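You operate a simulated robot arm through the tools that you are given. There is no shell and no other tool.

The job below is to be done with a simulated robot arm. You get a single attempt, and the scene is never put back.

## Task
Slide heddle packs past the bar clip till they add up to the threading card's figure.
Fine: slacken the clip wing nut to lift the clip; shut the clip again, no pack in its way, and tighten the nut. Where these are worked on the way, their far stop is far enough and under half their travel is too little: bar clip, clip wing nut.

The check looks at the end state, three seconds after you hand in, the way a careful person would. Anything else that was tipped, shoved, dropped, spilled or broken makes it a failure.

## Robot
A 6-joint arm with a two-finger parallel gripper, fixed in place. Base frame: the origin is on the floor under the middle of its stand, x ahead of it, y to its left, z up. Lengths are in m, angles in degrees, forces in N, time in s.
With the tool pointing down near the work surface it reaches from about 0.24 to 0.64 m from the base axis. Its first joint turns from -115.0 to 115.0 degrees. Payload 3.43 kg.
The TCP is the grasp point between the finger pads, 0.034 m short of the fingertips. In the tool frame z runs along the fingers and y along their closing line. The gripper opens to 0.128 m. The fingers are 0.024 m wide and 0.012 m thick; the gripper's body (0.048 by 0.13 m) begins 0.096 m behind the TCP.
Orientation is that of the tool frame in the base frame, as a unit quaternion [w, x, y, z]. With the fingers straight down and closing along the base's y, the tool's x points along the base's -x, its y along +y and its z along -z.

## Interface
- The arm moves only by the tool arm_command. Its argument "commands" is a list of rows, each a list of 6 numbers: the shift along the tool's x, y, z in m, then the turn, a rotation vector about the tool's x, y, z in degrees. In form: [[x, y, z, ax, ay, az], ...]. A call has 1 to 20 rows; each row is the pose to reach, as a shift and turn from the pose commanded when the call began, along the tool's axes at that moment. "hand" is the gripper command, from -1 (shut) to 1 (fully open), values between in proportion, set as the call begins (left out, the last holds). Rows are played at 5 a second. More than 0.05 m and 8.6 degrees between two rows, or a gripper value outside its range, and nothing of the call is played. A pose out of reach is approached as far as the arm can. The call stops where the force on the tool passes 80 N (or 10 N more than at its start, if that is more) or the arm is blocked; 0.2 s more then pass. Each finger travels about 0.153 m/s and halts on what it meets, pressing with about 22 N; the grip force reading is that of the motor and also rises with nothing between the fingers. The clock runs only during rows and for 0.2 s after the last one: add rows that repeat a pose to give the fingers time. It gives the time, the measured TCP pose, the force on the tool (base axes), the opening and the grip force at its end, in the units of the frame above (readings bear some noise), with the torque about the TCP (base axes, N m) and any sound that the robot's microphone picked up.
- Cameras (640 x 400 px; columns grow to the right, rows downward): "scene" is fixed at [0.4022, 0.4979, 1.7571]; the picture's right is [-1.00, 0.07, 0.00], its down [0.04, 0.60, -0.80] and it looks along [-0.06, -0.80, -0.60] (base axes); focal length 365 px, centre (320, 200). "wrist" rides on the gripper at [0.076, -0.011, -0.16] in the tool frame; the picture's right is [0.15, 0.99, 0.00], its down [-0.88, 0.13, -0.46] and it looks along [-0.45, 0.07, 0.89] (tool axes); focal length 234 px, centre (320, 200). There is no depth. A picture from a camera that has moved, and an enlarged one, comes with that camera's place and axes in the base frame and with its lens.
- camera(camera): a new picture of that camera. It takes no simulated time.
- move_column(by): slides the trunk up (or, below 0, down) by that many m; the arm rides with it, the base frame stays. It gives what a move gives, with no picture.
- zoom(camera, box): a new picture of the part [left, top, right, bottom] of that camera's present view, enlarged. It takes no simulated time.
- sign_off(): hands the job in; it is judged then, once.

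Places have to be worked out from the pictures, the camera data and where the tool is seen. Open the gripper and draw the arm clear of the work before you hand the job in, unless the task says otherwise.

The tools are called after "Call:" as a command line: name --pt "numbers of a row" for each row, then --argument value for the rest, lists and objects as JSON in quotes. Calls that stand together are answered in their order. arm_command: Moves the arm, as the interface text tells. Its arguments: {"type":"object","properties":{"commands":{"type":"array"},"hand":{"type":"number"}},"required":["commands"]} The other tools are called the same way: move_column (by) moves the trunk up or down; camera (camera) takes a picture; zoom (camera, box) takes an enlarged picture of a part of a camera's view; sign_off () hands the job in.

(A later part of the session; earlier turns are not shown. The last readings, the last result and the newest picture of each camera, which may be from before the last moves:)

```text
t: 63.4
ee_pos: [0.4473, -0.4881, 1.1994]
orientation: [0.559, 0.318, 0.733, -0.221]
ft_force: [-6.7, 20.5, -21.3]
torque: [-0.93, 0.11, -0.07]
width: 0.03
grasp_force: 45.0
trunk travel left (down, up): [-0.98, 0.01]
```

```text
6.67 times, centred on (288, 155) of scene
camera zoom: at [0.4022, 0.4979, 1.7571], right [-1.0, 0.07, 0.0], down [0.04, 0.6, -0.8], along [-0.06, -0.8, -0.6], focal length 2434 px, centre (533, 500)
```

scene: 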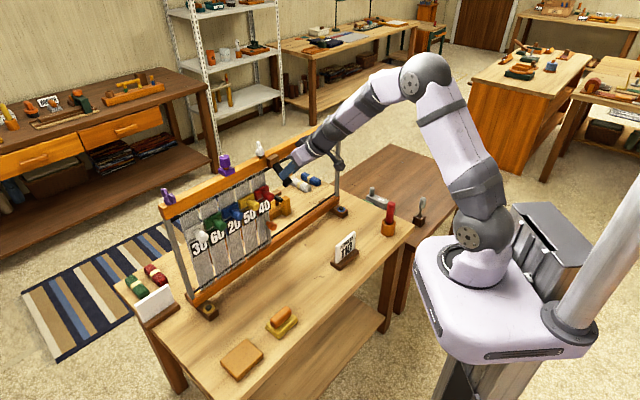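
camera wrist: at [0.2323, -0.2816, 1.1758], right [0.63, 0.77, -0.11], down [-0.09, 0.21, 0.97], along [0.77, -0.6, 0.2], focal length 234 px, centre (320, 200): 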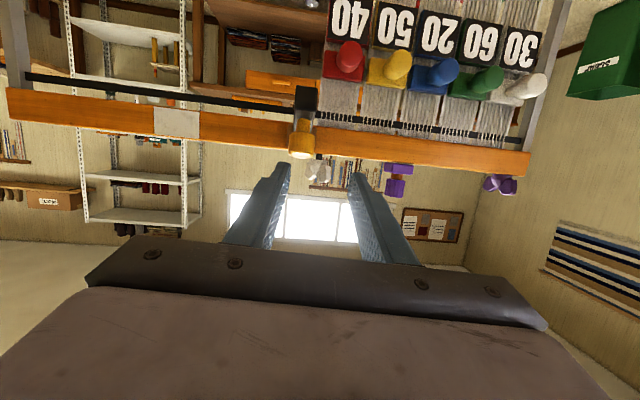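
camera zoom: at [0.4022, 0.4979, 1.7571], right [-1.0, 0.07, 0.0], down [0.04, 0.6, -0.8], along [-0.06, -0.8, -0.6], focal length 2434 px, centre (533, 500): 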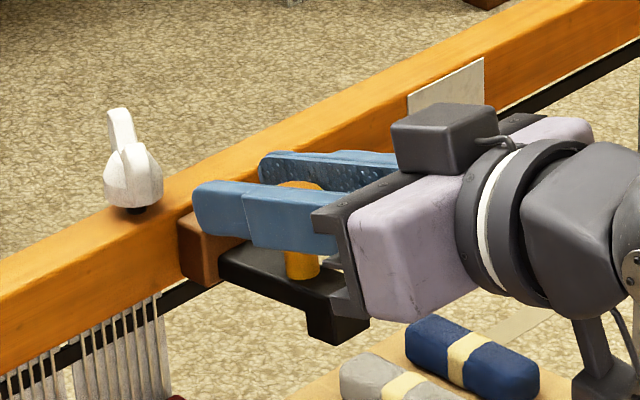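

It's about 100° open now. I'll nudge a bit further to see if it's against the stop.

Call:
arm_command --pt "-0.003 0 0.004 0 0 0" --pt "-0.005 0 0.009 0 0 0" --pt "-0.005 0 0.009 0 0 0"

Call:
zoom --camera "scene" --box '[240, 125, 336, 185]'

```text
t: 64.2
ee_pos: [0.4515, -0.494, 1.208]
orientation: [0.562, 0.317, 0.73, -0.222]
ft_force: [-10.5, 26.4, -9.3]
torque: [0.1, 0.19, -0.12]
width: 0.0296
grasp_force: 45.1
trunk travel left (down, up): [-0.98, 0.01]
```

```text
6.67 times, centred on (288, 155) of scene
camera zoom: at [0.4022, 0.4979, 1.7571], right [-1.0, 0.07, 0.0], down [0.04, 0.6, -0.8], along [-0.06, -0.8, -0.6], focal length 2434 px, centre (533, 500)
```

zoom: 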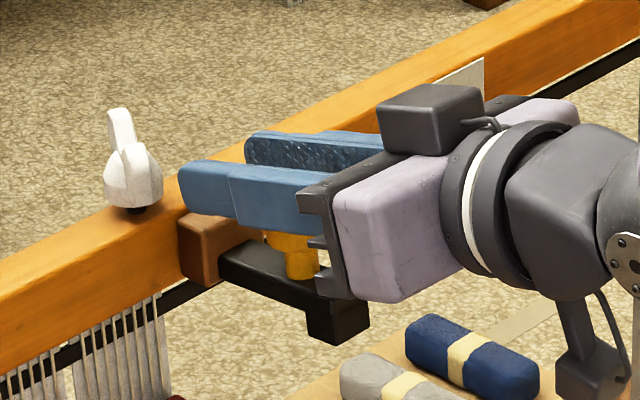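

The fingers slid up along the knob while the clip itself stayed put, so it's at its far stop (about 100°). I'll release, rise slightly and retract.

Call:
arm_command --pt "0 0 0 0 0 0" --pt "0 0 0 0 0 0" --pt "-0.01 0 -0.01 0 0 0" --pt "-0.02 0 -0.04 0 0 0" --pt "-0.02 0 -0.08 0 0 0" --pt "-0.02 0 -0.11 0 0 0" --pt "-0.02 0 -0.11 0 0 0" --hand 0.0

Call:
camera --camera "wrist"

Call:
zoom --camera "scene" --box '[220, 125, 332, 195]'

```text
t: 65.8
ee_pos: [0.3822, -0.4295, 1.2577]
orientation: [0.565, 0.316, 0.729, -0.222]
ft_force: [0.5, -0.1, 0.5]
torque: [0.0, 0.01, -0.02]
width: 0.0639
grasp_force: 0.1
trunk travel left (down, up): [-0.98, 0.01]
```

```text
taken
camera wrist: at [0.2539, -0.3124, 1.2263], right [0.68, 0.72, -0.11], down [-0.07, 0.22, 0.97], along [0.73, -0.66, 0.2], focal length 234 px, centre (320, 200)
```

wrist: 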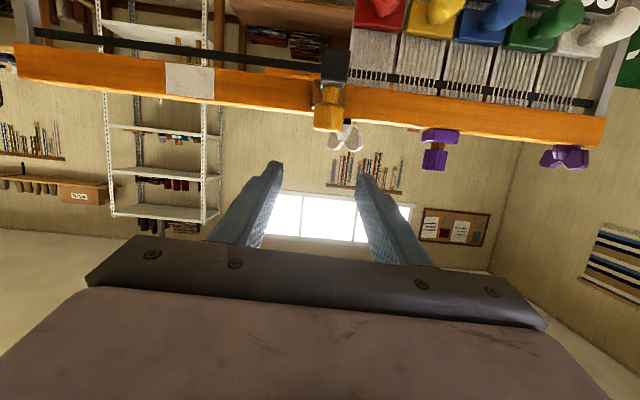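

```text
5.71 times, centred on (276, 160) of scene
camera zoom: at [0.4022, 0.4979, 1.7571], right [-1.0, 0.07, 0.0], down [0.04, 0.6, -0.8], along [-0.06, -0.8, -0.6], focal length 2086 px, centre (571, 429)
```

zoom: 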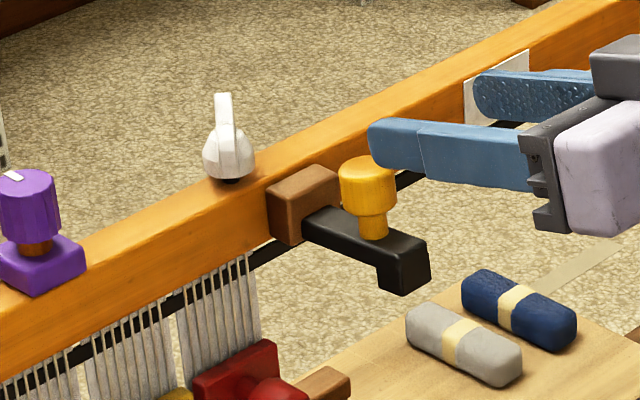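

The clip stays up, clear of the packs' path. I'll check the nut angle and the full frame before sliding packs.

Call:
zoom --camera "scene" --box '[245, 135, 301, 170]'

Call:
zoom --camera "wrist" --box '[280, 60, 408, 160]'

```text
11.43 times, centred on (273, 152) of scene
camera zoom: at [0.4022, 0.4979, 1.7571], right [-1.0, 0.07, 0.0], down [0.04, 0.6, -0.8], along [-0.06, -0.8, -0.6], focal length 4173 px, centre (857, 743)
```

zoom: 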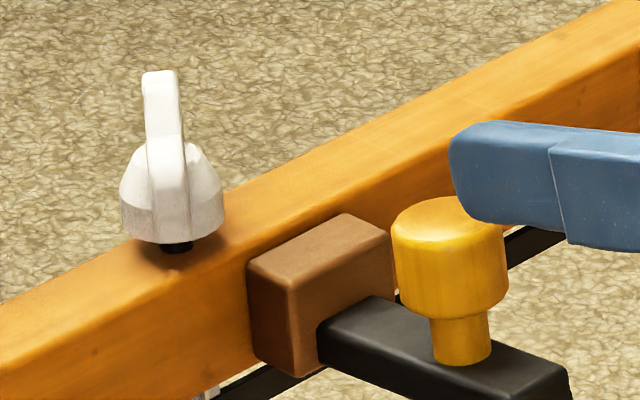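

```text
4.00 times, centred on (344, 110) of wrist
camera zoom: at [0.2539, -0.3124, 1.2263], right [0.68, 0.72, -0.11], down [-0.07, 0.22, 0.97], along [0.73, -0.66, 0.2], focal length 937 px, centre (224, 560)
```

zoom: 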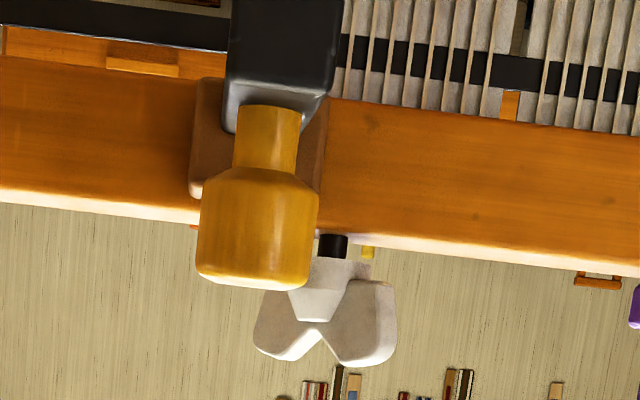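

The nut is still slack and the clip is up. Next I'll move left and down to stand in front of the blue "20" knob with a level tool, keeping well in front of the clip arm.

Call:
arm_command --pt "0.0079 0 -0.029 0 0 0" --pt "0.0357 0.0262 -0.0201 0 -2.1 -0.3" --pt "0.0635 0.0523 -0.0111 0 -4.3 -0.6" --pt "0.0913 0.0785 -0.0022 0 -6.4 -0.9" --pt "0.1191 0.1047 0.0067 0 -8.6 -1.2" --pt "0.1469 0.1309 0.0156 0 -10.7 -1.5" --pt "0.1747 0.157 0.0246 0 -12.9 -1.8" --pt "0.2025 0.1832 0.0335 0 -15 -2" --pt "0.2025 0.1832 0.0335 0 -15 -2" --hand -0.15

Call:
camera --camera "wrist"

Call:
camera --camera "scene"

```text
t: 67.8
ee_pos: [0.5025, -0.2815, 1.0601]
orientation: [0.652, 0.271, 0.654, -0.271]
ft_force: [0.5, -0.1, -0.1]
torque: [0.01, 0.01, 0.02]
width: 0.0543
grasp_force: 0.1
trunk travel left (down, up): [-0.98, 0.01]
```

```text
taken
camera wrist: at [0.3828, -0.1762, 0.9843], right [0.7, 0.7, -0.15], down [-0.22, 0.41, 0.88], along [0.68, -0.59, 0.45], focal length 234 px, centre (320, 200)
```

wrist: 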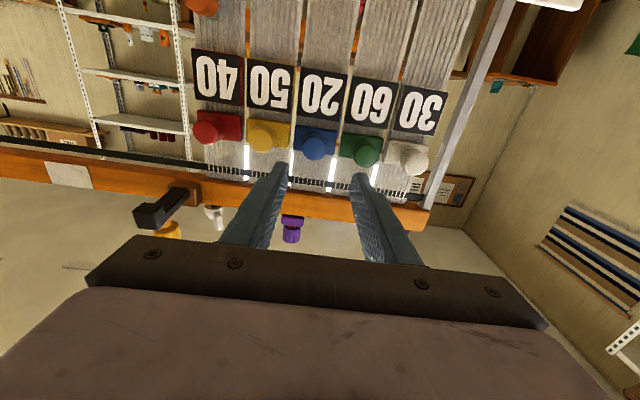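

```text
taken
```

scene: 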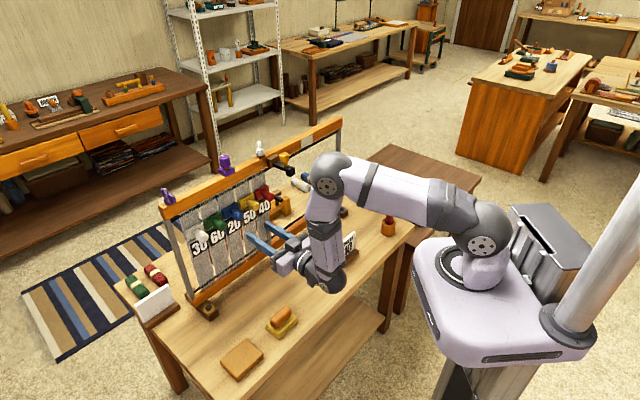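

The tool is level and square to the frame, nearly in line with the blue knob. I'll zoom for fine alignment.

Call:
zoom --camera "wrist" --box '[240, 80, 400, 180]'

Call:
zoom --camera "scene" --box '[192, 180, 288, 240]'

```text
4.00 times, centred on (320, 130) of wrist
camera zoom: at [0.3828, -0.1762, 0.9843], right [0.7, 0.7, -0.15], down [-0.22, 0.41, 0.88], along [0.68, -0.59, 0.45], focal length 937 px, centre (320, 480)
```

zoom: 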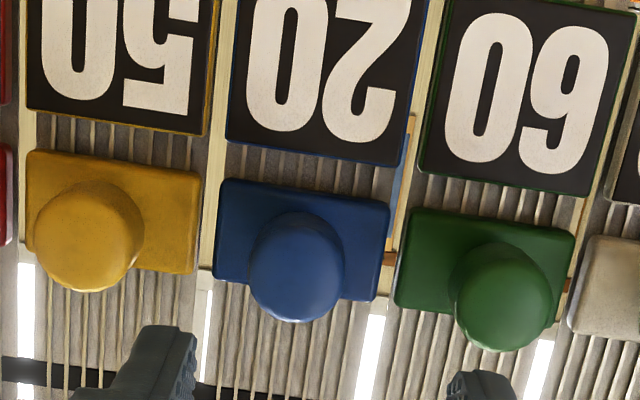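

```text
6.67 times, centred on (240, 210) of scene
camera zoom: at [0.4022, 0.4979, 1.7571], right [-1.0, 0.07, 0.0], down [0.04, 0.6, -0.8], along [-0.06, -0.8, -0.6], focal length 2434 px, centre (853, 133)
```

zoom: 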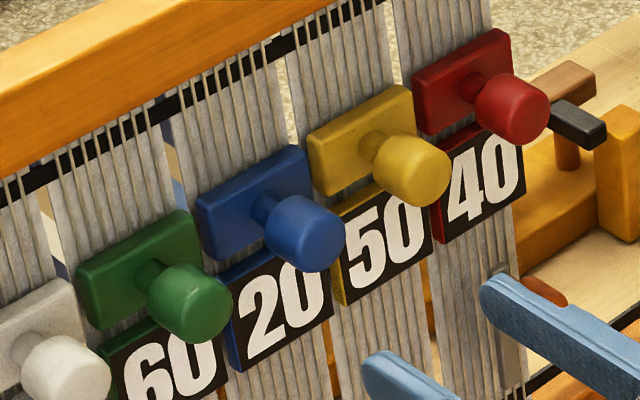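

The blue knob face is at about r=0.673, u=-0.152, z=1.058, so I need a 5 mm sideways correction. I'll advance until the fingers straddle the knob head, then close.

Call:
arm_command --pt "0.001 -0.0025 0.03 0 0 0" --pt "0.002 -0.005 0.06 0 0 0" --pt "0.002 -0.005 0.085 0 0 0" --pt "0.002 -0.005 0.1 0 0 0" --pt "0.002 -0.005 0.113 0 0 0" --pt "0.002 -0.005 0.113 0 0 0"

Call:
camera --camera "wrist"

Call:
zoom --camera "scene" --box '[192, 180, 288, 240]'

```text
t: 69.2
ee_pos: [0.5788, -0.3672, 1.0554]
orientation: [0.651, 0.271, 0.654, -0.272]
ft_force: [-0.1, 0.1, -0.3]
torque: [0.01, -0.02, 0.02]
width: 0.0544
grasp_force: 0.0
trunk travel left (down, up): [-0.98, 0.01]
```

```text
taken
camera wrist: at [0.4596, -0.2608, 0.9808], right [0.7, 0.7, -0.15], down [-0.22, 0.41, 0.88], along [0.68, -0.59, 0.45], focal length 234 px, centre (320, 200)
```

wrist: 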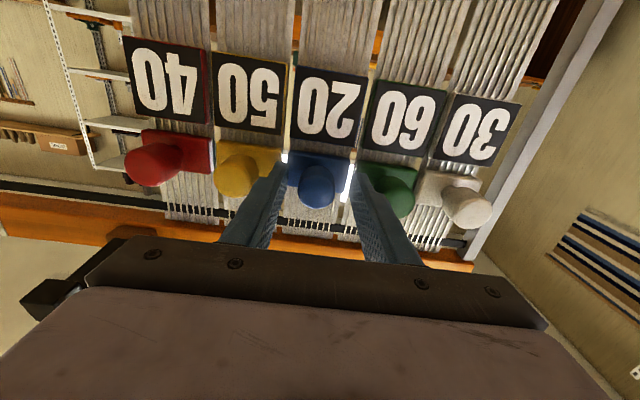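

```text
6.67 times, centred on (240, 210) of scene
camera zoom: at [0.4022, 0.4979, 1.7571], right [-1.0, 0.07, 0.0], down [0.04, 0.6, -0.8], along [-0.06, -0.8, -0.6], focal length 2434 px, centre (853, 133)
```

zoom: 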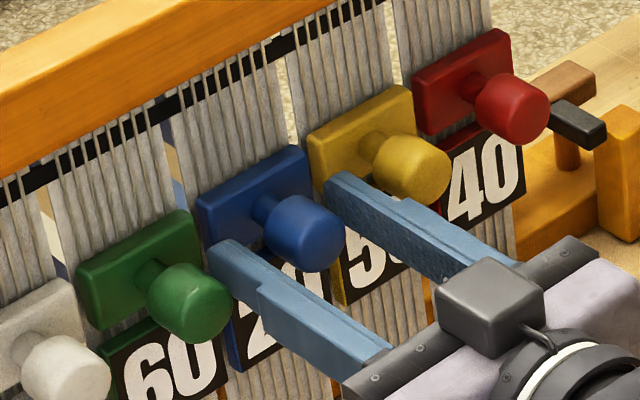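

The fingers straddle the blue knob with clearance on both neighbours. I'll raise 3 mm and close.

Call:
arm_command --pt "-0.003 0 0 0 0 0" --pt "-0.003 0 0 0 0 0"

Call:
arm_command --pt "0 0 0 0 0 0" --pt "0 0 0 0 0 0" --pt "0 0 0 0 0 0" --hand -1

Call:
zoom --camera "wrist" --box '[224, 120, 416, 240]'

```text
t: 69.8
ee_pos: [0.5787, -0.3672, 1.0598]
orientation: [0.651, 0.272, 0.654, -0.273]
ft_force: [-0.5, -0.3, 1.1]
torque: [-0.02, 0.0, 0.01]
width: 0.0545
grasp_force: 0.0
trunk travel left (down, up): [-0.98, 0.01]
```

```text
t: 70.6
ee_pos: [0.5805, -0.3652, 1.0595]
orientation: [0.65, 0.273, 0.655, -0.273]
ft_force: [-0.7, -0.3, 0.2]
torque: [0.23, 0.16, 1.17]
width: 0.0295
grasp_force: 45.0
trunk travel left (down, up): [-0.98, 0.01]
```

```text
3.33 times, centred on (320, 180) of wrist
camera zoom: at [0.4596, -0.2605, 0.9836], right [0.7, 0.7, -0.15], down [-0.22, 0.41, 0.88], along [0.68, -0.59, 0.45], focal length 781 px, centre (320, 267)
```

zoom: 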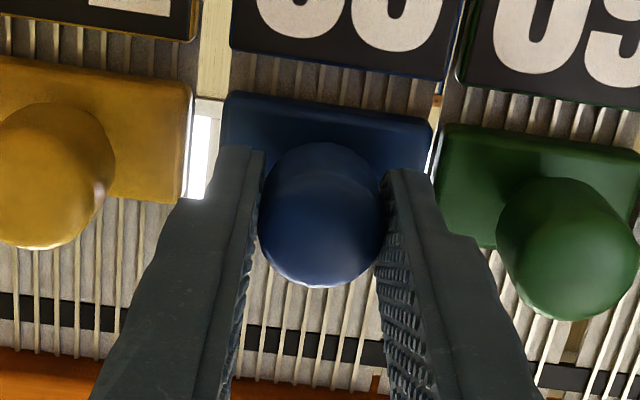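

Gripped at 29.5 mm. I'll start sliding right (tool -y) by 30 mm and watch the force.

Call:
arm_command --pt "0 -0.008 0 0 0 0" --pt "0 -0.016 0 0 0 0" --pt "0 -0.024 0 0 0 0" --pt "0 -0.03 0 0 0 0" --pt "0 -0.03 0 0 0 0"

Call:
camera --camera "scene"

```text
t: 71.8
ee_pos: [0.5565, -0.3889, 1.0608]
orientation: [0.65, 0.273, 0.655, -0.273]
ft_force: [0.7, -2.7, -3.7]
torque: [-0.39, -0.12, 1.34]
width: 0.0296
grasp_force: 45.5
trunk travel left (down, up): [-0.98, 0.01]
```

```text
taken
```

scene: 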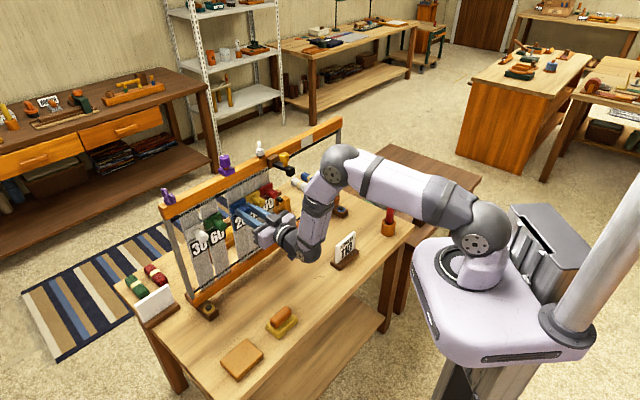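

It slides easily with under 5 N and carries the neighbours along. I'll continue 100 mm more.

Call:
arm_command --pt "0 -0.012 0 0 0 0" --pt "0 -0.024 0 0 0 0" --pt "0 -0.036 0 0 0 0" --pt "0 -0.048 0 0 0 0" --pt "0 -0.06 0 0 0 0" --pt "0 -0.072 0 0 0 0" --pt "0 -0.084 0 0 0 0" --pt "0 -0.096 0 0 0 0" --pt "0 -0.1 0 0 0 0" --pt "0 -0.1 0 0 0 0"

Call:
zoom --camera "scene" --box '[180, 110, 356, 220]'

Call:
camera --camera "wrist"

```text
t: 74.0
ee_pos: [0.4868, -0.4592, 1.0587]
orientation: [0.651, 0.272, 0.655, -0.272]
ft_force: [-3.8, 0.5, 0.8]
torque: [0.09, 0.32, 0.84]
width: 0.0294
grasp_force: 45.4
trunk travel left (down, up): [-0.98, 0.01]
```

```text
3.64 times, centred on (268, 165) of scene
camera zoom: at [0.4022, 0.4979, 1.7571], right [-1.0, 0.07, 0.0], down [0.04, 0.6, -0.8], along [-0.06, -0.8, -0.6], focal length 1328 px, centre (509, 327)
```

zoom: 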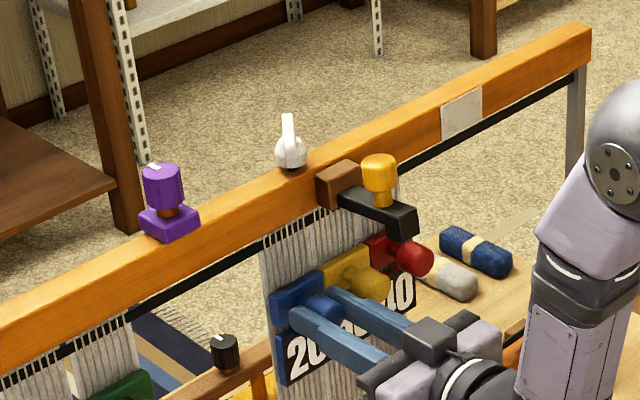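

```text
taken
camera wrist: at [0.3666, -0.3531, 0.9834], right [0.7, 0.69, -0.15], down [-0.22, 0.41, 0.88], along [0.67, -0.59, 0.45], focal length 234 px, centre (320, 200)
```

wrist: 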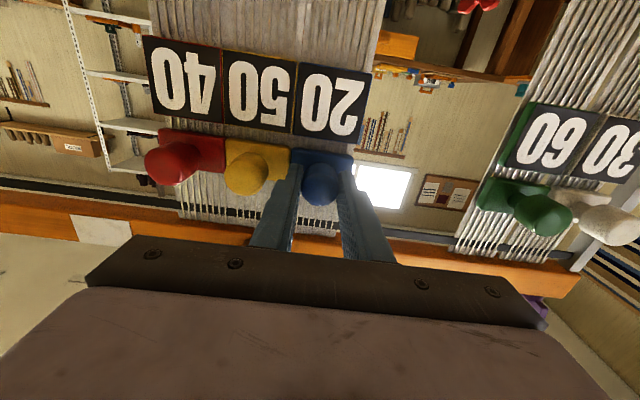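

All three packs (20, 50, 40) move together and pass under the raised clip with low force. Another 130 mm should bring the 20 pack well past the clip.

Call:
arm_command --pt "0 -0.012 0 0 0 0" --pt "0 -0.024 0 0 0 0" --pt "0 -0.036 0 0 0 0" --pt "0 -0.048 0 0 0 0" --pt "0 -0.06 0 0 0 0" --pt "0 -0.072 0 0 0 0" --pt "0 -0.084 0 0 0 0" --pt "0 -0.096 0 0 0 0" --pt "0 -0.108 0 0 0 0" --pt "0 -0.12 0 0 0 0" --pt "0 -0.13 0 0 0 0" --pt "0 -0.13 0 0 0 0"

Call:
zoom --camera "scene" --box '[180, 110, 356, 220]'

Call:
camera --camera "wrist"

```text
t: 76.6
ee_pos: [0.3952, -0.5502, 1.0599]
orientation: [0.65, 0.272, 0.655, -0.272]
ft_force: [6.0, -7.4, -3.8]
torque: [0.58, 0.84, 1.08]
width: 0.0295
grasp_force: 45.0
trunk travel left (down, up): [-0.98, 0.01]
```

```text
3.64 times, centred on (268, 165) of scene
camera zoom: at [0.4022, 0.4979, 1.7571], right [-1.0, 0.07, 0.0], down [0.04, 0.6, -0.8], along [-0.06, -0.8, -0.6], focal length 1328 px, centre (509, 327)
```

zoom: 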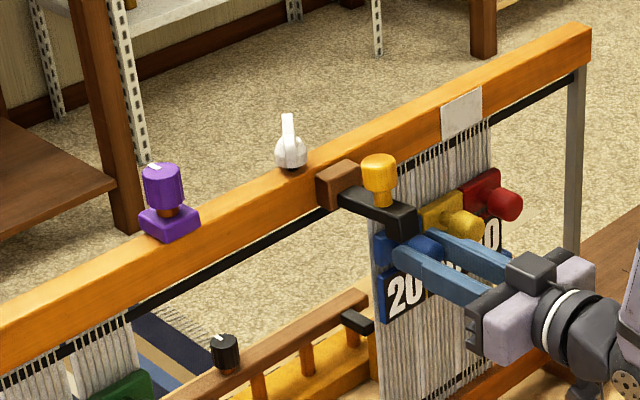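

```text
taken
camera wrist: at [0.2746, -0.4447, 0.984], right [0.7, 0.69, -0.15], down [-0.22, 0.41, 0.88], along [0.68, -0.59, 0.44], focal length 234 px, centre (320, 200)
```

wrist: 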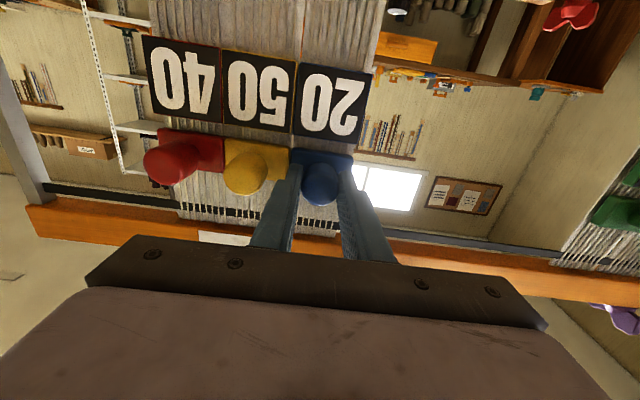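

The 20 pack's left edge is about 40 mm past the clip line now. I'll add 20 mm more for margin, then release and back off.

Call:
arm_command --pt "0 -0.01 0 0 0 0" --pt "0 -0.02 0 0 0 0" --pt "0 -0.02 0 0 0 0"

Call:
arm_command --pt "0 0 0 0 0 0" --pt "0 0 0 0 0 0" --pt "0 0 -0.02 0 0 0" --pt "0 0 -0.05 0 0 0" --pt "0 0 -0.09 0 0 0" --pt "0 0 -0.12 0 0 0" --pt "0 0 -0.12 0 0 0" --hand -0.15

Call:
camera --camera "wrist"

Call:
camera --camera "scene"

```text
t: 77.4
ee_pos: [0.3805, -0.5647, 1.06]
orientation: [0.651, 0.274, 0.654, -0.274]
ft_force: [4.4, -4.6, -2.1]
torque: [0.01, 0.04, 0.86]
width: 0.0299
grasp_force: 44.7
trunk travel left (down, up): [-0.98, 0.01]
```

```text
t: 79.0
ee_pos: [0.2946, -0.4767, 1.0612]
orientation: [0.651, 0.272, 0.655, -0.272]
ft_force: [-0.3, -0.8, 0.0]
torque: [0.01, -0.02, -0.01]
width: 0.0545
grasp_force: 0.1
trunk travel left (down, up): [-0.98, 0.01]
```

```text
taken
camera wrist: at [0.1745, -0.3707, 0.9858], right [0.7, 0.7, -0.15], down [-0.22, 0.41, 0.88], along [0.68, -0.59, 0.45], focal length 234 px, centre (320, 200)
```

wrist: 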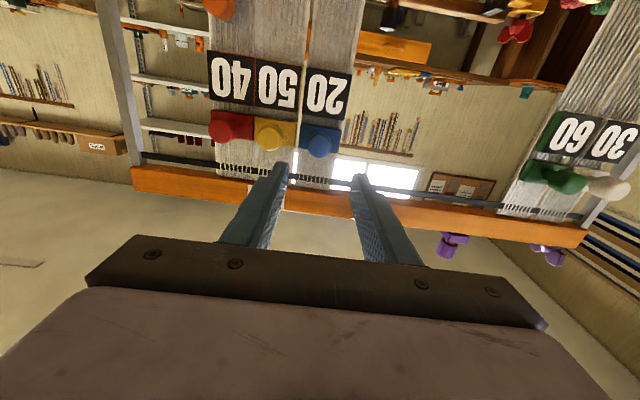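

```text
taken
```

scene: 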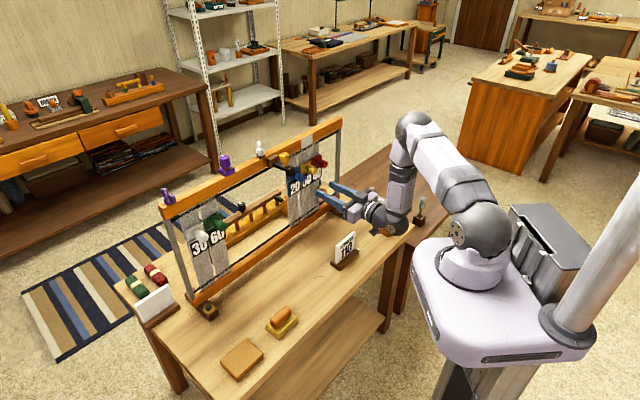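

The 40, 50 and 20 packs are right of the clip, with 60 and 30 left in place. I'll zoom in to verify before closing the clip.

Call:
zoom --camera "scene" --box '[160, 110, 352, 230]'

Call:
zoom --camera "scene" --box '[256, 135, 336, 185]'

Call:
zoom --camera "wrist" --box '[180, 0, 372, 120]'

```text
3.33 times, centred on (256, 170) of scene
camera zoom: at [0.4022, 0.4979, 1.7571], right [-1.0, 0.07, 0.0], down [0.04, 0.6, -0.8], along [-0.06, -0.8, -0.6], focal length 1217 px, centre (533, 300)
```

zoom: 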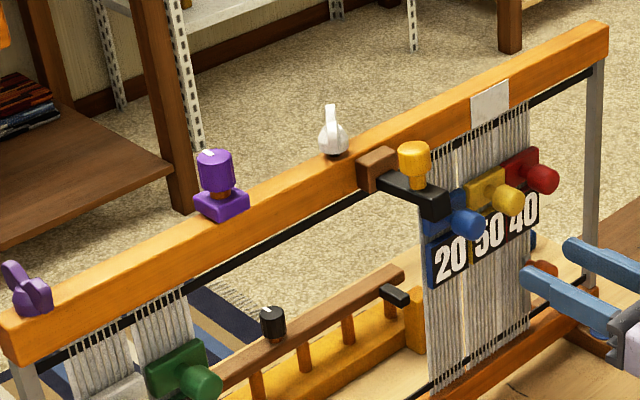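

```text
8.00 times, centred on (296, 160) of scene
camera zoom: at [0.4022, 0.4979, 1.7571], right [-1.0, 0.07, 0.0], down [0.04, 0.6, -0.8], along [-0.06, -0.8, -0.6], focal length 2921 px, centre (512, 520)
```

zoom: 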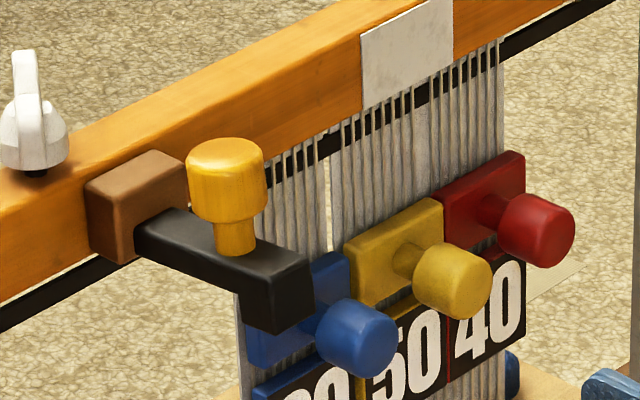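

```text
3.33 times, centred on (276, 60) of wrist
camera zoom: at [0.1745, -0.3707, 0.9858], right [0.7, 0.7, -0.15], down [-0.22, 0.41, 0.88], along [0.68, -0.59, 0.45], focal length 781 px, centre (467, 667)
```

zoom: 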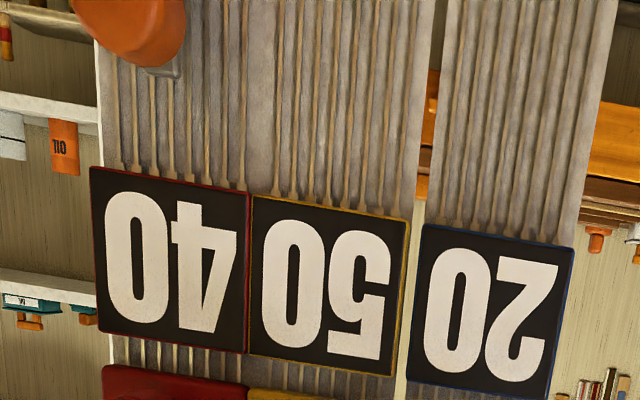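

The 40, 50 and 20 packs are clear of the clip by about 50 mm or more. To close the clip I'll shut the gripper into a rod, move above the raised clip arm, and push it down and in.

Call:
arm_command --pt "-0.026 0.02 -0.01 0 0 0" --pt "-0.052 0.04 -0.015 0 0 0" --pt "-0.078 0.06 -0.015 0 0 0" --pt "-0.104 0.08 -0.015 0 0 0" --pt "-0.13 0.0995 -0.015 0 0 0" --pt "-0.13 0.0995 -0.015 0 0 0" --hand -1

Call:
zoom --camera "wrist" --box '[224, 60, 416, 210]'

Call:
zoom --camera "scene" --box '[240, 125, 352, 195]'

```text
t: 80.4
ee_pos: [0.3564, -0.3983, 1.1919]
orientation: [0.65, 0.272, 0.656, -0.272]
ft_force: [0.1, 0.1, 0.7]
torque: [-0.01, -0.01, 0.0]
width: 0.0
grasp_force: 22.0
trunk travel left (down, up): [-0.98, 0.01]
```

```text
2.67 times, centred on (320, 135) of wrist
camera zoom: at [0.2366, -0.2927, 1.1159], right [0.7, 0.7, -0.15], down [-0.22, 0.41, 0.88], along [0.68, -0.59, 0.45], focal length 624 px, centre (320, 373)
```

zoom: 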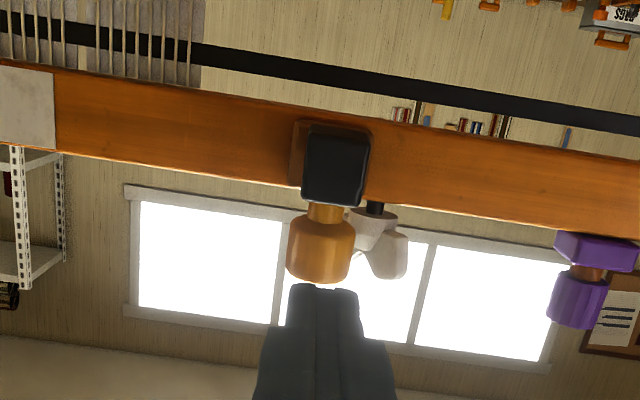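

```text
5.71 times, centred on (296, 160) of scene
camera zoom: at [0.4022, 0.4979, 1.7571], right [-1.0, 0.07, 0.0], down [0.04, 0.6, -0.8], along [-0.06, -0.8, -0.6], focal length 2086 px, centre (457, 429)
```

zoom: 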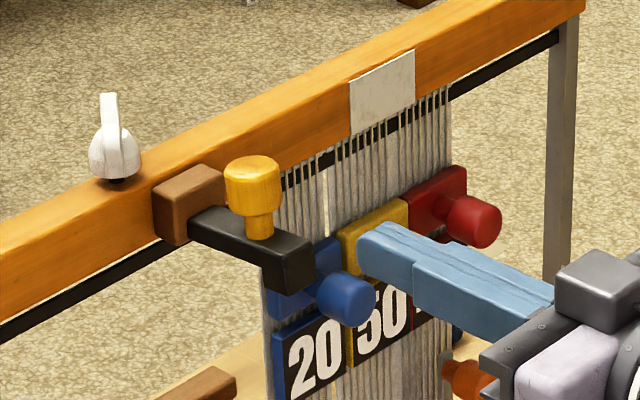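

The closed fingers are aligned with the clip (u≈0.029). I'll move forward so the rod is over the clip arm's end and just in front of the knob, then push down a first 40 mm.

Call:
arm_command --pt "0 0 0.03 0 0 0" --pt "0 0 0.06 0 0 0" --pt "0 0 0.066 0 0 0" --pt "0.01 0 0.066 0 0 0" --pt "0.02 0 0.066 0 0 0" --pt "0.03 0 0.066 0 0 0" --pt "0.04 0 0.066 0 0 0" --pt "0.05 0 0.066 0 0 0" --pt "0.05 0 0.066 0 0 0"

Call:
zoom --camera "scene" --box '[240, 125, 352, 195]'

```text
t: 82.4
ee_pos: [0.3995, -0.4407, 1.1406]
orientation: [0.65, 0.273, 0.656, -0.271]
ft_force: [-19.5, 19.8, -3.7]
torque: [0.02, -0.07, 0.08]
width: 0.0
grasp_force: 21.8
trunk travel left (down, up): [-0.98, 0.01]
```

```text
5.71 times, centred on (296, 160) of scene
camera zoom: at [0.4022, 0.4979, 1.7571], right [-1.0, 0.07, 0.0], down [0.04, 0.6, -0.8], along [-0.06, -0.8, -0.6], focal length 2086 px, centre (457, 429)
```

zoom: 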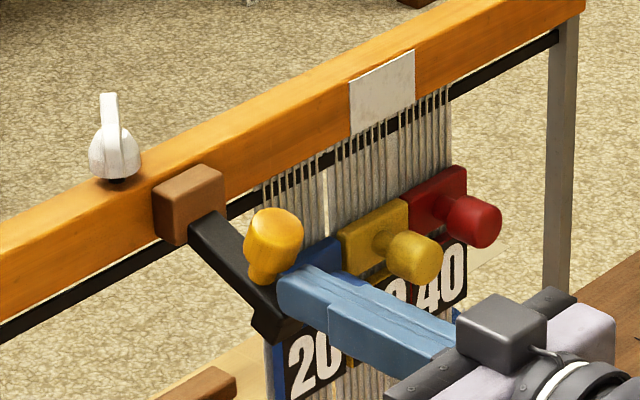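

The clip swung down to about 65°, but the rod tip is now jammed against the knob's front with 28 N. I'll back off, go above the knob head and push it down from on top.

Call:
arm_command --pt "0 0 -0.03 0 0 0" --pt "-0.03 0 -0.03 0 0 0" --pt "-0.06 0 -0.03 0 0 0" --pt "-0.06 0 0.0 0 0 0" --pt "-0.06 0 0.024 0 0 0" --pt "-0.05 0 0.024 0 0 0" --pt "-0.04 0 0.024 0 0 0" --pt "-0.03 0 0.024 0 0 0" --pt "-0.02 0 0.024 0 0 0" --pt "-0.02 0 0.024 0 0 0"

Call:
zoom --camera "scene" --box '[240, 125, 352, 195]'

```text
t: 84.6
ee_pos: [0.4187, -0.4611, 1.1597]
orientation: [0.65, 0.273, 0.655, -0.273]
ft_force: [-0.4, 0.0, 0.2]
torque: [-0.01, -0.01, 0.0]
width: 0.0001
grasp_force: 22.1
trunk travel left (down, up): [-0.98, 0.01]
```

```text
5.71 times, centred on (296, 160) of scene
camera zoom: at [0.4022, 0.4979, 1.7571], right [-1.0, 0.07, 0.0], down [0.04, 0.6, -0.8], along [-0.06, -0.8, -0.6], focal length 2086 px, centre (457, 429)
```

zoom: 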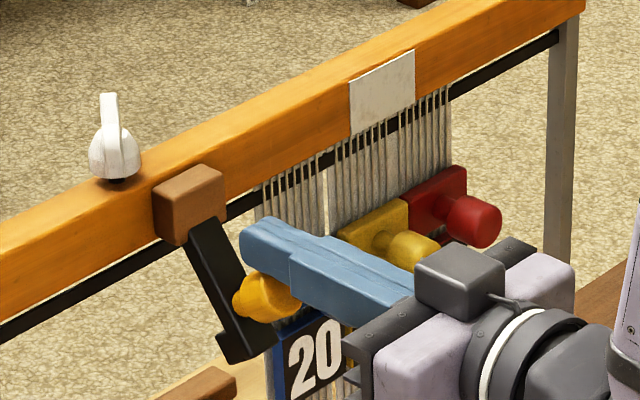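

The clip is down to about 28° now, with the knob just below the rod. I'll keep pressing down on the knob.

Call:
arm_command --pt "0.008 0 0 0 0 0" --pt "0.016 0 0 0 0 0" --pt "0.024 0 0 0 0 0" --pt "0.032 0 0 0 0 0" --pt "0.036 0 0 0 0 0" --pt "0.036 0 0 0 0 0"

Call:
zoom --camera "scene" --box '[240, 125, 352, 195]'

```text
t: 86.0
ee_pos: [0.4213, -0.4608, 1.1221]
orientation: [0.65, 0.273, 0.654, -0.273]
ft_force: [0.4, -1.6, 3.8]
torque: [-0.11, -0.12, -0.07]
width: 0.0002
grasp_force: 21.4
trunk travel left (down, up): [-0.98, 0.01]
```

```text
5.71 times, centred on (296, 160) of scene
camera zoom: at [0.4022, 0.4979, 1.7571], right [-1.0, 0.07, 0.0], down [0.04, 0.6, -0.8], along [-0.06, -0.8, -0.6], focal length 2086 px, centre (457, 429)
```

zoom: 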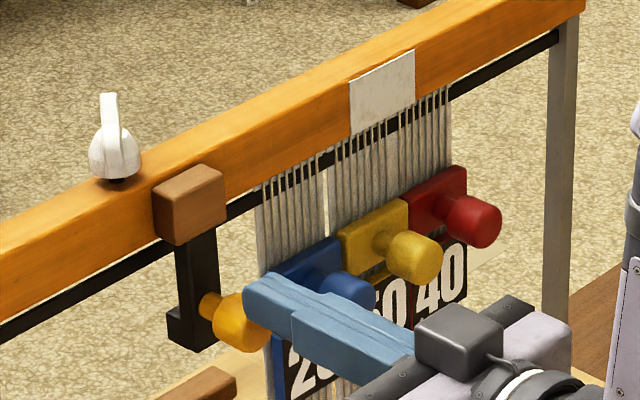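

The clip arm looks vertical again. To seat it against its stop, I'll back off, drop to knob height and press the knob face gently toward the frame.

Call:
arm_command --pt "0 0 -0.025 0 0 0" --pt "0 0 -0.05 0 0 0" --pt "0.014 0 -0.05 0 0 0" --pt "0.027 0 -0.05 0 0 0" --pt "0.027 0 -0.03 0 0 0" --pt "0.027 0 -0.015 0 0 0" --pt "0.027 0 -0.005 0 0 0" --pt "0.027 0 0.002 0 0 0" --pt "0.027 0 0.002 0 0 0"

Call:
zoom --camera "scene" --box '[240, 125, 352, 195]'

```text
t: 88.0
ee_pos: [0.4182, -0.4604, 1.0962]
orientation: [0.65, 0.273, 0.655, -0.272]
ft_force: [-13.9, 13.4, -0.7]
torque: [-0.2, -0.09, 0.02]
width: 0.0001
grasp_force: 21.8
trunk travel left (down, up): [-0.98, 0.01]
```

```text
5.71 times, centred on (296, 160) of scene
camera zoom: at [0.4022, 0.4979, 1.7571], right [-1.0, 0.07, 0.0], down [0.04, 0.6, -0.8], along [-0.06, -0.8, -0.6], focal length 2086 px, centre (457, 429)
```

zoom: 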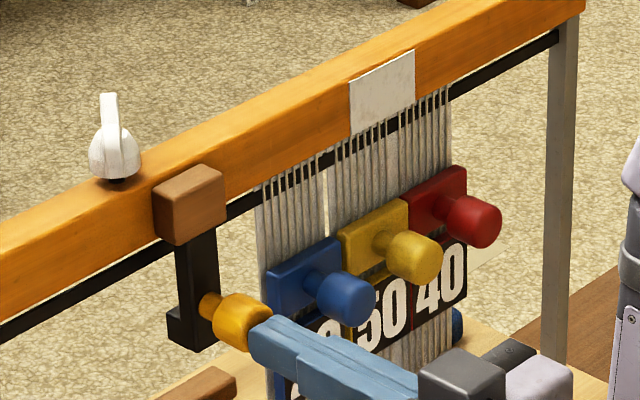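

The rod touches the knob face with 19 N. I'll press 7 mm further to see if it's seated (force rises without motion).

Call:
arm_command --pt "0 0 0.003 0 0 0" --pt "0 0 0.007 0 0 0" --pt "0 0 0.007 0 0 0"

Call:
zoom --camera "scene" --box '[248, 145, 312, 185]'

```text
t: 88.8
ee_pos: [0.4188, -0.4595, 1.0948]
orientation: [0.649, 0.274, 0.656, -0.271]
ft_force: [-37.6, 34.9, -6.2]
torque: [-0.59, 0.15, 0.04]
width: 0.0001
grasp_force: 22.3
trunk travel left (down, up): [-0.98, 0.01]
```

```text
10.00 times, centred on (280, 165) of scene
camera zoom: at [0.4022, 0.4979, 1.7571], right [-1.0, 0.07, 0.0], down [0.04, 0.6, -0.8], along [-0.06, -0.8, -0.6], focal length 3651 px, centre (720, 550)
```

zoom: 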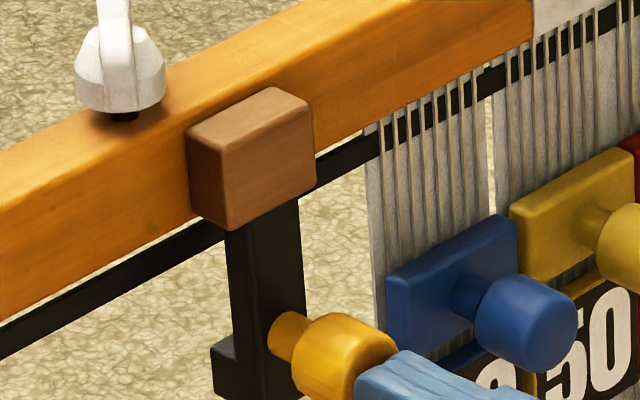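

The force rose to 51 N with no movement, so the clip is fully shut and matches its original pose. I'll retreat, rise and dip the tool 22° to get ready to tighten the nut.

Call:
arm_command --pt "0 0 -0.03 0 0 0" --pt "0 0 -0.06 0 0 0" --pt "0 0 -0.09 0 0 0" --pt "0 0 -0.11 0 0 0" --pt "-0.04 0 -0.11 0 0 0" --pt "-0.08 0 -0.11 0 5.5 0" --pt "-0.12 0 -0.11 0 11 0" --pt "-0.16 0 -0.11 0 16.5 0" --pt "-0.19 0 -0.11 0 22 0" --pt "-0.19 0 -0.11 0 22 0" --hand 0.2

Call:
camera --camera "wrist"

Call:
zoom --camera "scene" --box '[240, 125, 352, 195]'

```text
t: 91.0
ee_pos: [0.3497, -0.3898, 1.2848]
orientation: [0.513, 0.319, 0.767, -0.215]
ft_force: [-0.1, -0.2, -0.3]
torque: [-0.03, -0.01, 0.0]
width: 0.0767
grasp_force: 0.0
trunk travel left (down, up): [-0.98, 0.01]
```

```text
taken
camera wrist: at [0.2186, -0.2722, 1.2767], right [0.66, 0.74, -0.14], down [0.03, 0.15, 0.99], along [0.75, -0.66, 0.08], focal length 234 px, centre (320, 200)
```

wrist: 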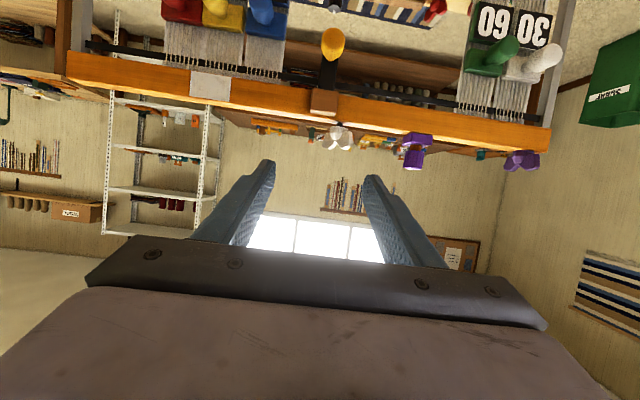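

```text
5.71 times, centred on (296, 160) of scene
camera zoom: at [0.4022, 0.4979, 1.7571], right [-1.0, 0.07, 0.0], down [0.04, 0.6, -0.8], along [-0.06, -0.8, -0.6], focal length 2086 px, centre (457, 429)
```

zoom: 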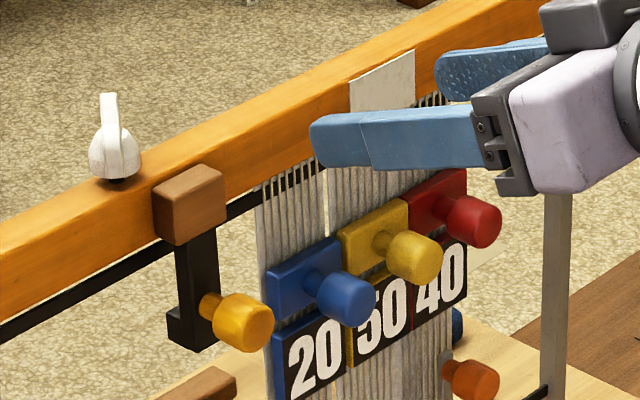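

The clip is shut and the packs are undisturbed. I'll swing the tool +52° in yaw at height, to stand off from the nut for a wing-tip grip (its wings lie at azimuth ≈96.5°).

Call:
arm_command --pt "-0.0081 -0.0059 0.0196 -6.84 -0.02 -2.81" --pt "-0.0161 -0.0118 0.0393 -13.7 -0.04 -5.63" --pt "-0.0242 -0.0177 0.0589 -20.5 -0.06 -8.44" --pt "-0.0323 -0.0236 0.0785 -27.4 -0.07 -11.26" --pt "-0.0404 -0.0295 0.0981 -34.2 -0.09 -14.07" --pt "-0.0484 -0.0354 0.1178 -41.1 -0.11 -16.9" --pt "-0.0565 -0.0413 0.1374 -47.9 -0.13 -19.7" --pt "-0.0565 -0.0413 0.1374 -47.9 -0.13 -19.7" --hand 0.35

Call:
camera --camera "wrist"

Call:
zoom --camera "wrist" --box '[256, 60, 384, 160]'

```text
t: 92.8
ee_pos: [0.4244, -0.5223, 1.2875]
orientation: [0.555, -0.049, 0.83, 0.031]
ft_force: [0.2, 1.1, 0.4]
torque: [0.01, 0.01, -0.04]
width: 0.0865
grasp_force: 0.0
trunk travel left (down, up): [-0.98, 0.01]
```

```text
taken
camera wrist: at [0.2503, -0.5544, 1.2781], right [-0.17, 0.98, -0.14], down [-0.1, 0.12, 0.99], along [0.98, 0.18, 0.08], focal length 234 px, centre (320, 200)
```

wrist: 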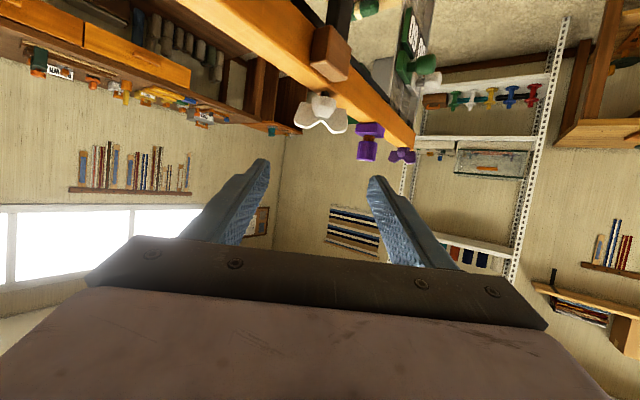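

```text
4.00 times, centred on (320, 110) of wrist
camera zoom: at [0.2503, -0.5544, 1.2781], right [-0.17, 0.98, -0.14], down [-0.1, 0.12, 0.99], along [0.98, 0.18, 0.08], focal length 937 px, centre (320, 560)
```

zoom: 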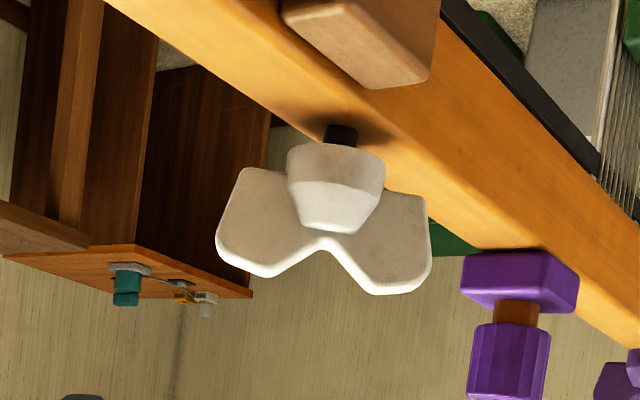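

The wings are face-on and centered, so I'll move in around the wing tips.

Call:
arm_command --pt "0.016 -0.001 0.005 0 0 0" --pt "0.0323 -0.0023 0.015 0 0 0" --pt "0.0323 -0.0023 0.04 0 0 0" --pt "0.0323 -0.0023 0.065 0 0 0" --pt "0.0323 -0.0023 0.09 0 0 0" --pt "0.0323 -0.0023 0.105 0 0 0" --pt "0.0323 -0.0023 0.114 0 0 0" --pt "0.0323 -0.0023 0.114 0 0 0"

Call:
zoom --camera "wrist" --box '[224, 110, 416, 230]'

```text
t: 94.6
ee_pos: [0.5186, -0.5175, 1.2132]
orientation: [0.556, -0.048, 0.829, 0.03]
ft_force: [-0.8, -0.3, -0.6]
torque: [-0.01, 0.02, 0.05]
width: 0.0862
grasp_force: 0.0
trunk travel left (down, up): [-0.98, 0.01]
```

```text
3.33 times, centred on (320, 170) of wrist
camera zoom: at [0.3444, -0.548, 1.2044], right [-0.17, 0.98, -0.14], down [-0.1, 0.12, 0.99], along [0.98, 0.18, 0.08], focal length 781 px, centre (320, 300)
```

zoom: 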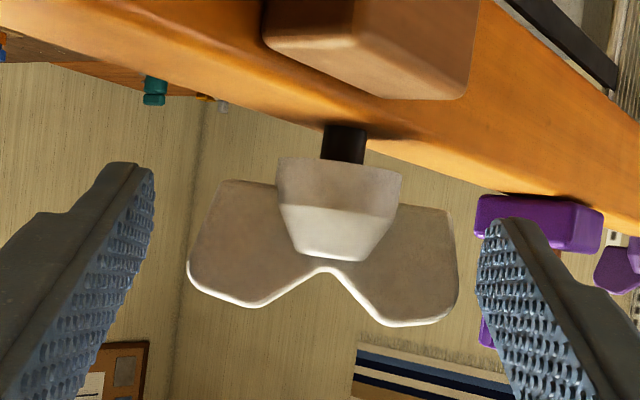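

Centered. I'll close on the tips and turn 30° clockwise (tightening).

Call:
arm_command --pt "0 0 0 0 0 0" --pt "0 0 0 0 0 0" --pt "0 0 0 0 0 0" --hand -1

Call:
arm_command --pt "0 0 0 5.55 0.02 2.3" --pt "0 0 0 11.09 0.04 4.59" --pt "0 0 0 16.64 0.05 6.89" --pt "0 0 0 22.19 0.07 9.18" --pt "0 0 0 27.7 0.09 11.48" --pt "0 0 0 27.7 0.09 11.48"

Call:
zoom --camera "wrist" --box '[224, 110, 416, 230]'

```text
t: 95.4
ee_pos: [0.5177, -0.5165, 1.2144]
orientation: [0.556, -0.049, 0.829, 0.032]
ft_force: [0.4, 3.5, -1.5]
torque: [0.63, -0.17, -0.02]
width: 0.0637
grasp_force: 45.4
trunk travel left (down, up): [-0.98, 0.01]
```

```text
t: 96.8
ee_pos: [0.5175, -0.5164, 1.2146]
orientation: [0.544, 0.169, 0.814, -0.114]
ft_force: [-3.0, 0.2, -5.3]
torque: [0.12, 0.01, -0.01]
width: 0.0636
grasp_force: 44.9
trunk travel left (down, up): [-0.98, 0.01]
```

```text
3.33 times, centred on (320, 170) of wrist
camera zoom: at [0.3517, -0.4562, 1.2043], right [0.34, 0.93, -0.14], down [-0.03, 0.16, 0.99], along [0.94, -0.34, 0.08], focal length 781 px, centre (320, 300)
```

zoom: 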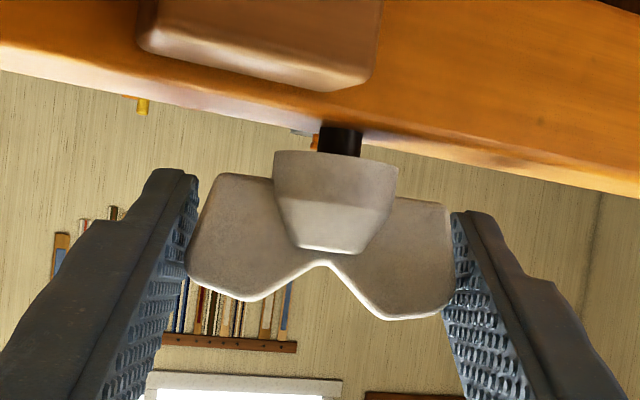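

The nut follows and is descending on its post. I'll continue 36° more clockwise, allowing a slight downward shift.

Call:
arm_command --pt "0.0005 0 0 5.55 0.02 2.3" --pt "0.0008 0 0 11.09 0.04 4.59" --pt "0.001 0 0 16.64 0.05 6.89" --pt "0.001 0 0 22.19 0.07 9.18" --pt "0.001 0 0 27.7 0.09 11.48" --pt "0.001 0 0 33.3 0.11 13.77" --pt "0.001 0 0 33.3 0.11 13.77"

Call:
zoom --camera "wrist" --box '[224, 110, 416, 230]'

```text
t: 98.4
ee_pos: [0.5169, -0.515, 1.2128]
orientation: [0.483, 0.413, 0.721, -0.276]
ft_force: [-7.3, -1.2, -5.1]
torque: [-1.16, -0.65, -0.05]
width: 0.0639
grasp_force: 44.9
trunk travel left (down, up): [-0.98, 0.01]
```

```text
3.33 times, centred on (320, 170) of wrist
camera zoom: at [0.4181, -0.3701, 1.2035], right [0.82, 0.55, -0.14], down [0.07, 0.14, 0.99], along [0.56, -0.82, 0.08], focal length 781 px, centre (320, 300)
```

zoom: 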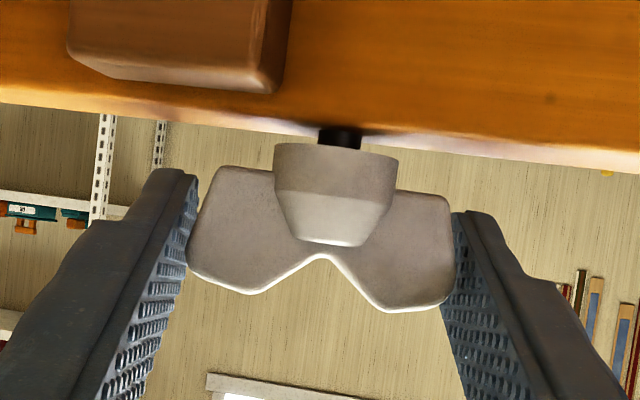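

About 66° tightened so far. Another 34° clockwise before re-gripping.

Call:
arm_command --pt "0.0005 0 0 5.55 0.02 2.3" --pt "0.0008 0 0 11.09 0.04 4.59" --pt "0.001 0 0 16.64 0.05 6.89" --pt "0.001 0 0 22.19 0.07 9.18" --pt "0.001 0 0 27.7 0.09 11.48" --pt "0.001 0 0 31.4 0.1 13.0" --pt "0.001 0 0 31.4 0.1 13.0"

Call:
zoom --camera "wrist" --box '[224, 110, 416, 230]'

Call:
camera --camera "scene"

```text
t: 100.0
ee_pos: [0.5157, -0.517, 1.2128]
orientation: [0.381, 0.605, 0.57, -0.404]
ft_force: [-4.1, -2.3, -1.2]
torque: [-0.92, 0.12, -0.04]
width: 0.064
grasp_force: 45.2
trunk travel left (down, up): [-0.98, 0.01]
```

```text
3.33 times, centred on (320, 170) of wrist
camera zoom: at [0.5166, -0.3393, 1.2035], right [0.99, -0.01, -0.13], down [0.13, 0.08, 0.99], along [0.01, -1.0, 0.08], focal length 781 px, centre (320, 300)
```

zoom: 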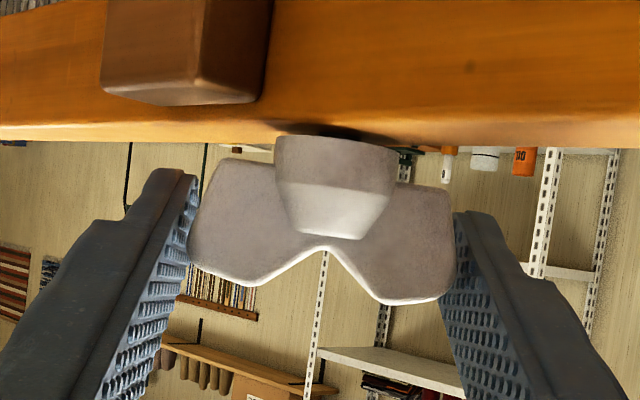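

```text
taken
```

scene: 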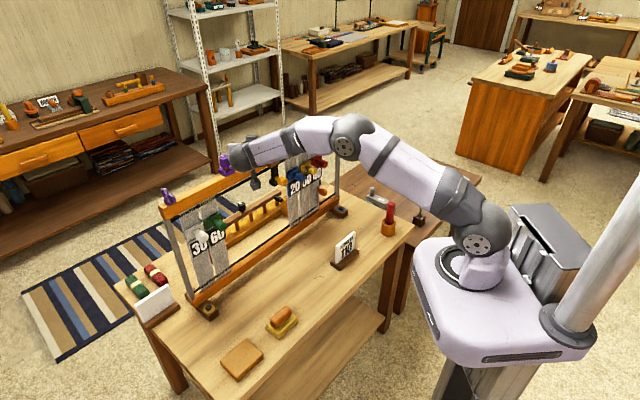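

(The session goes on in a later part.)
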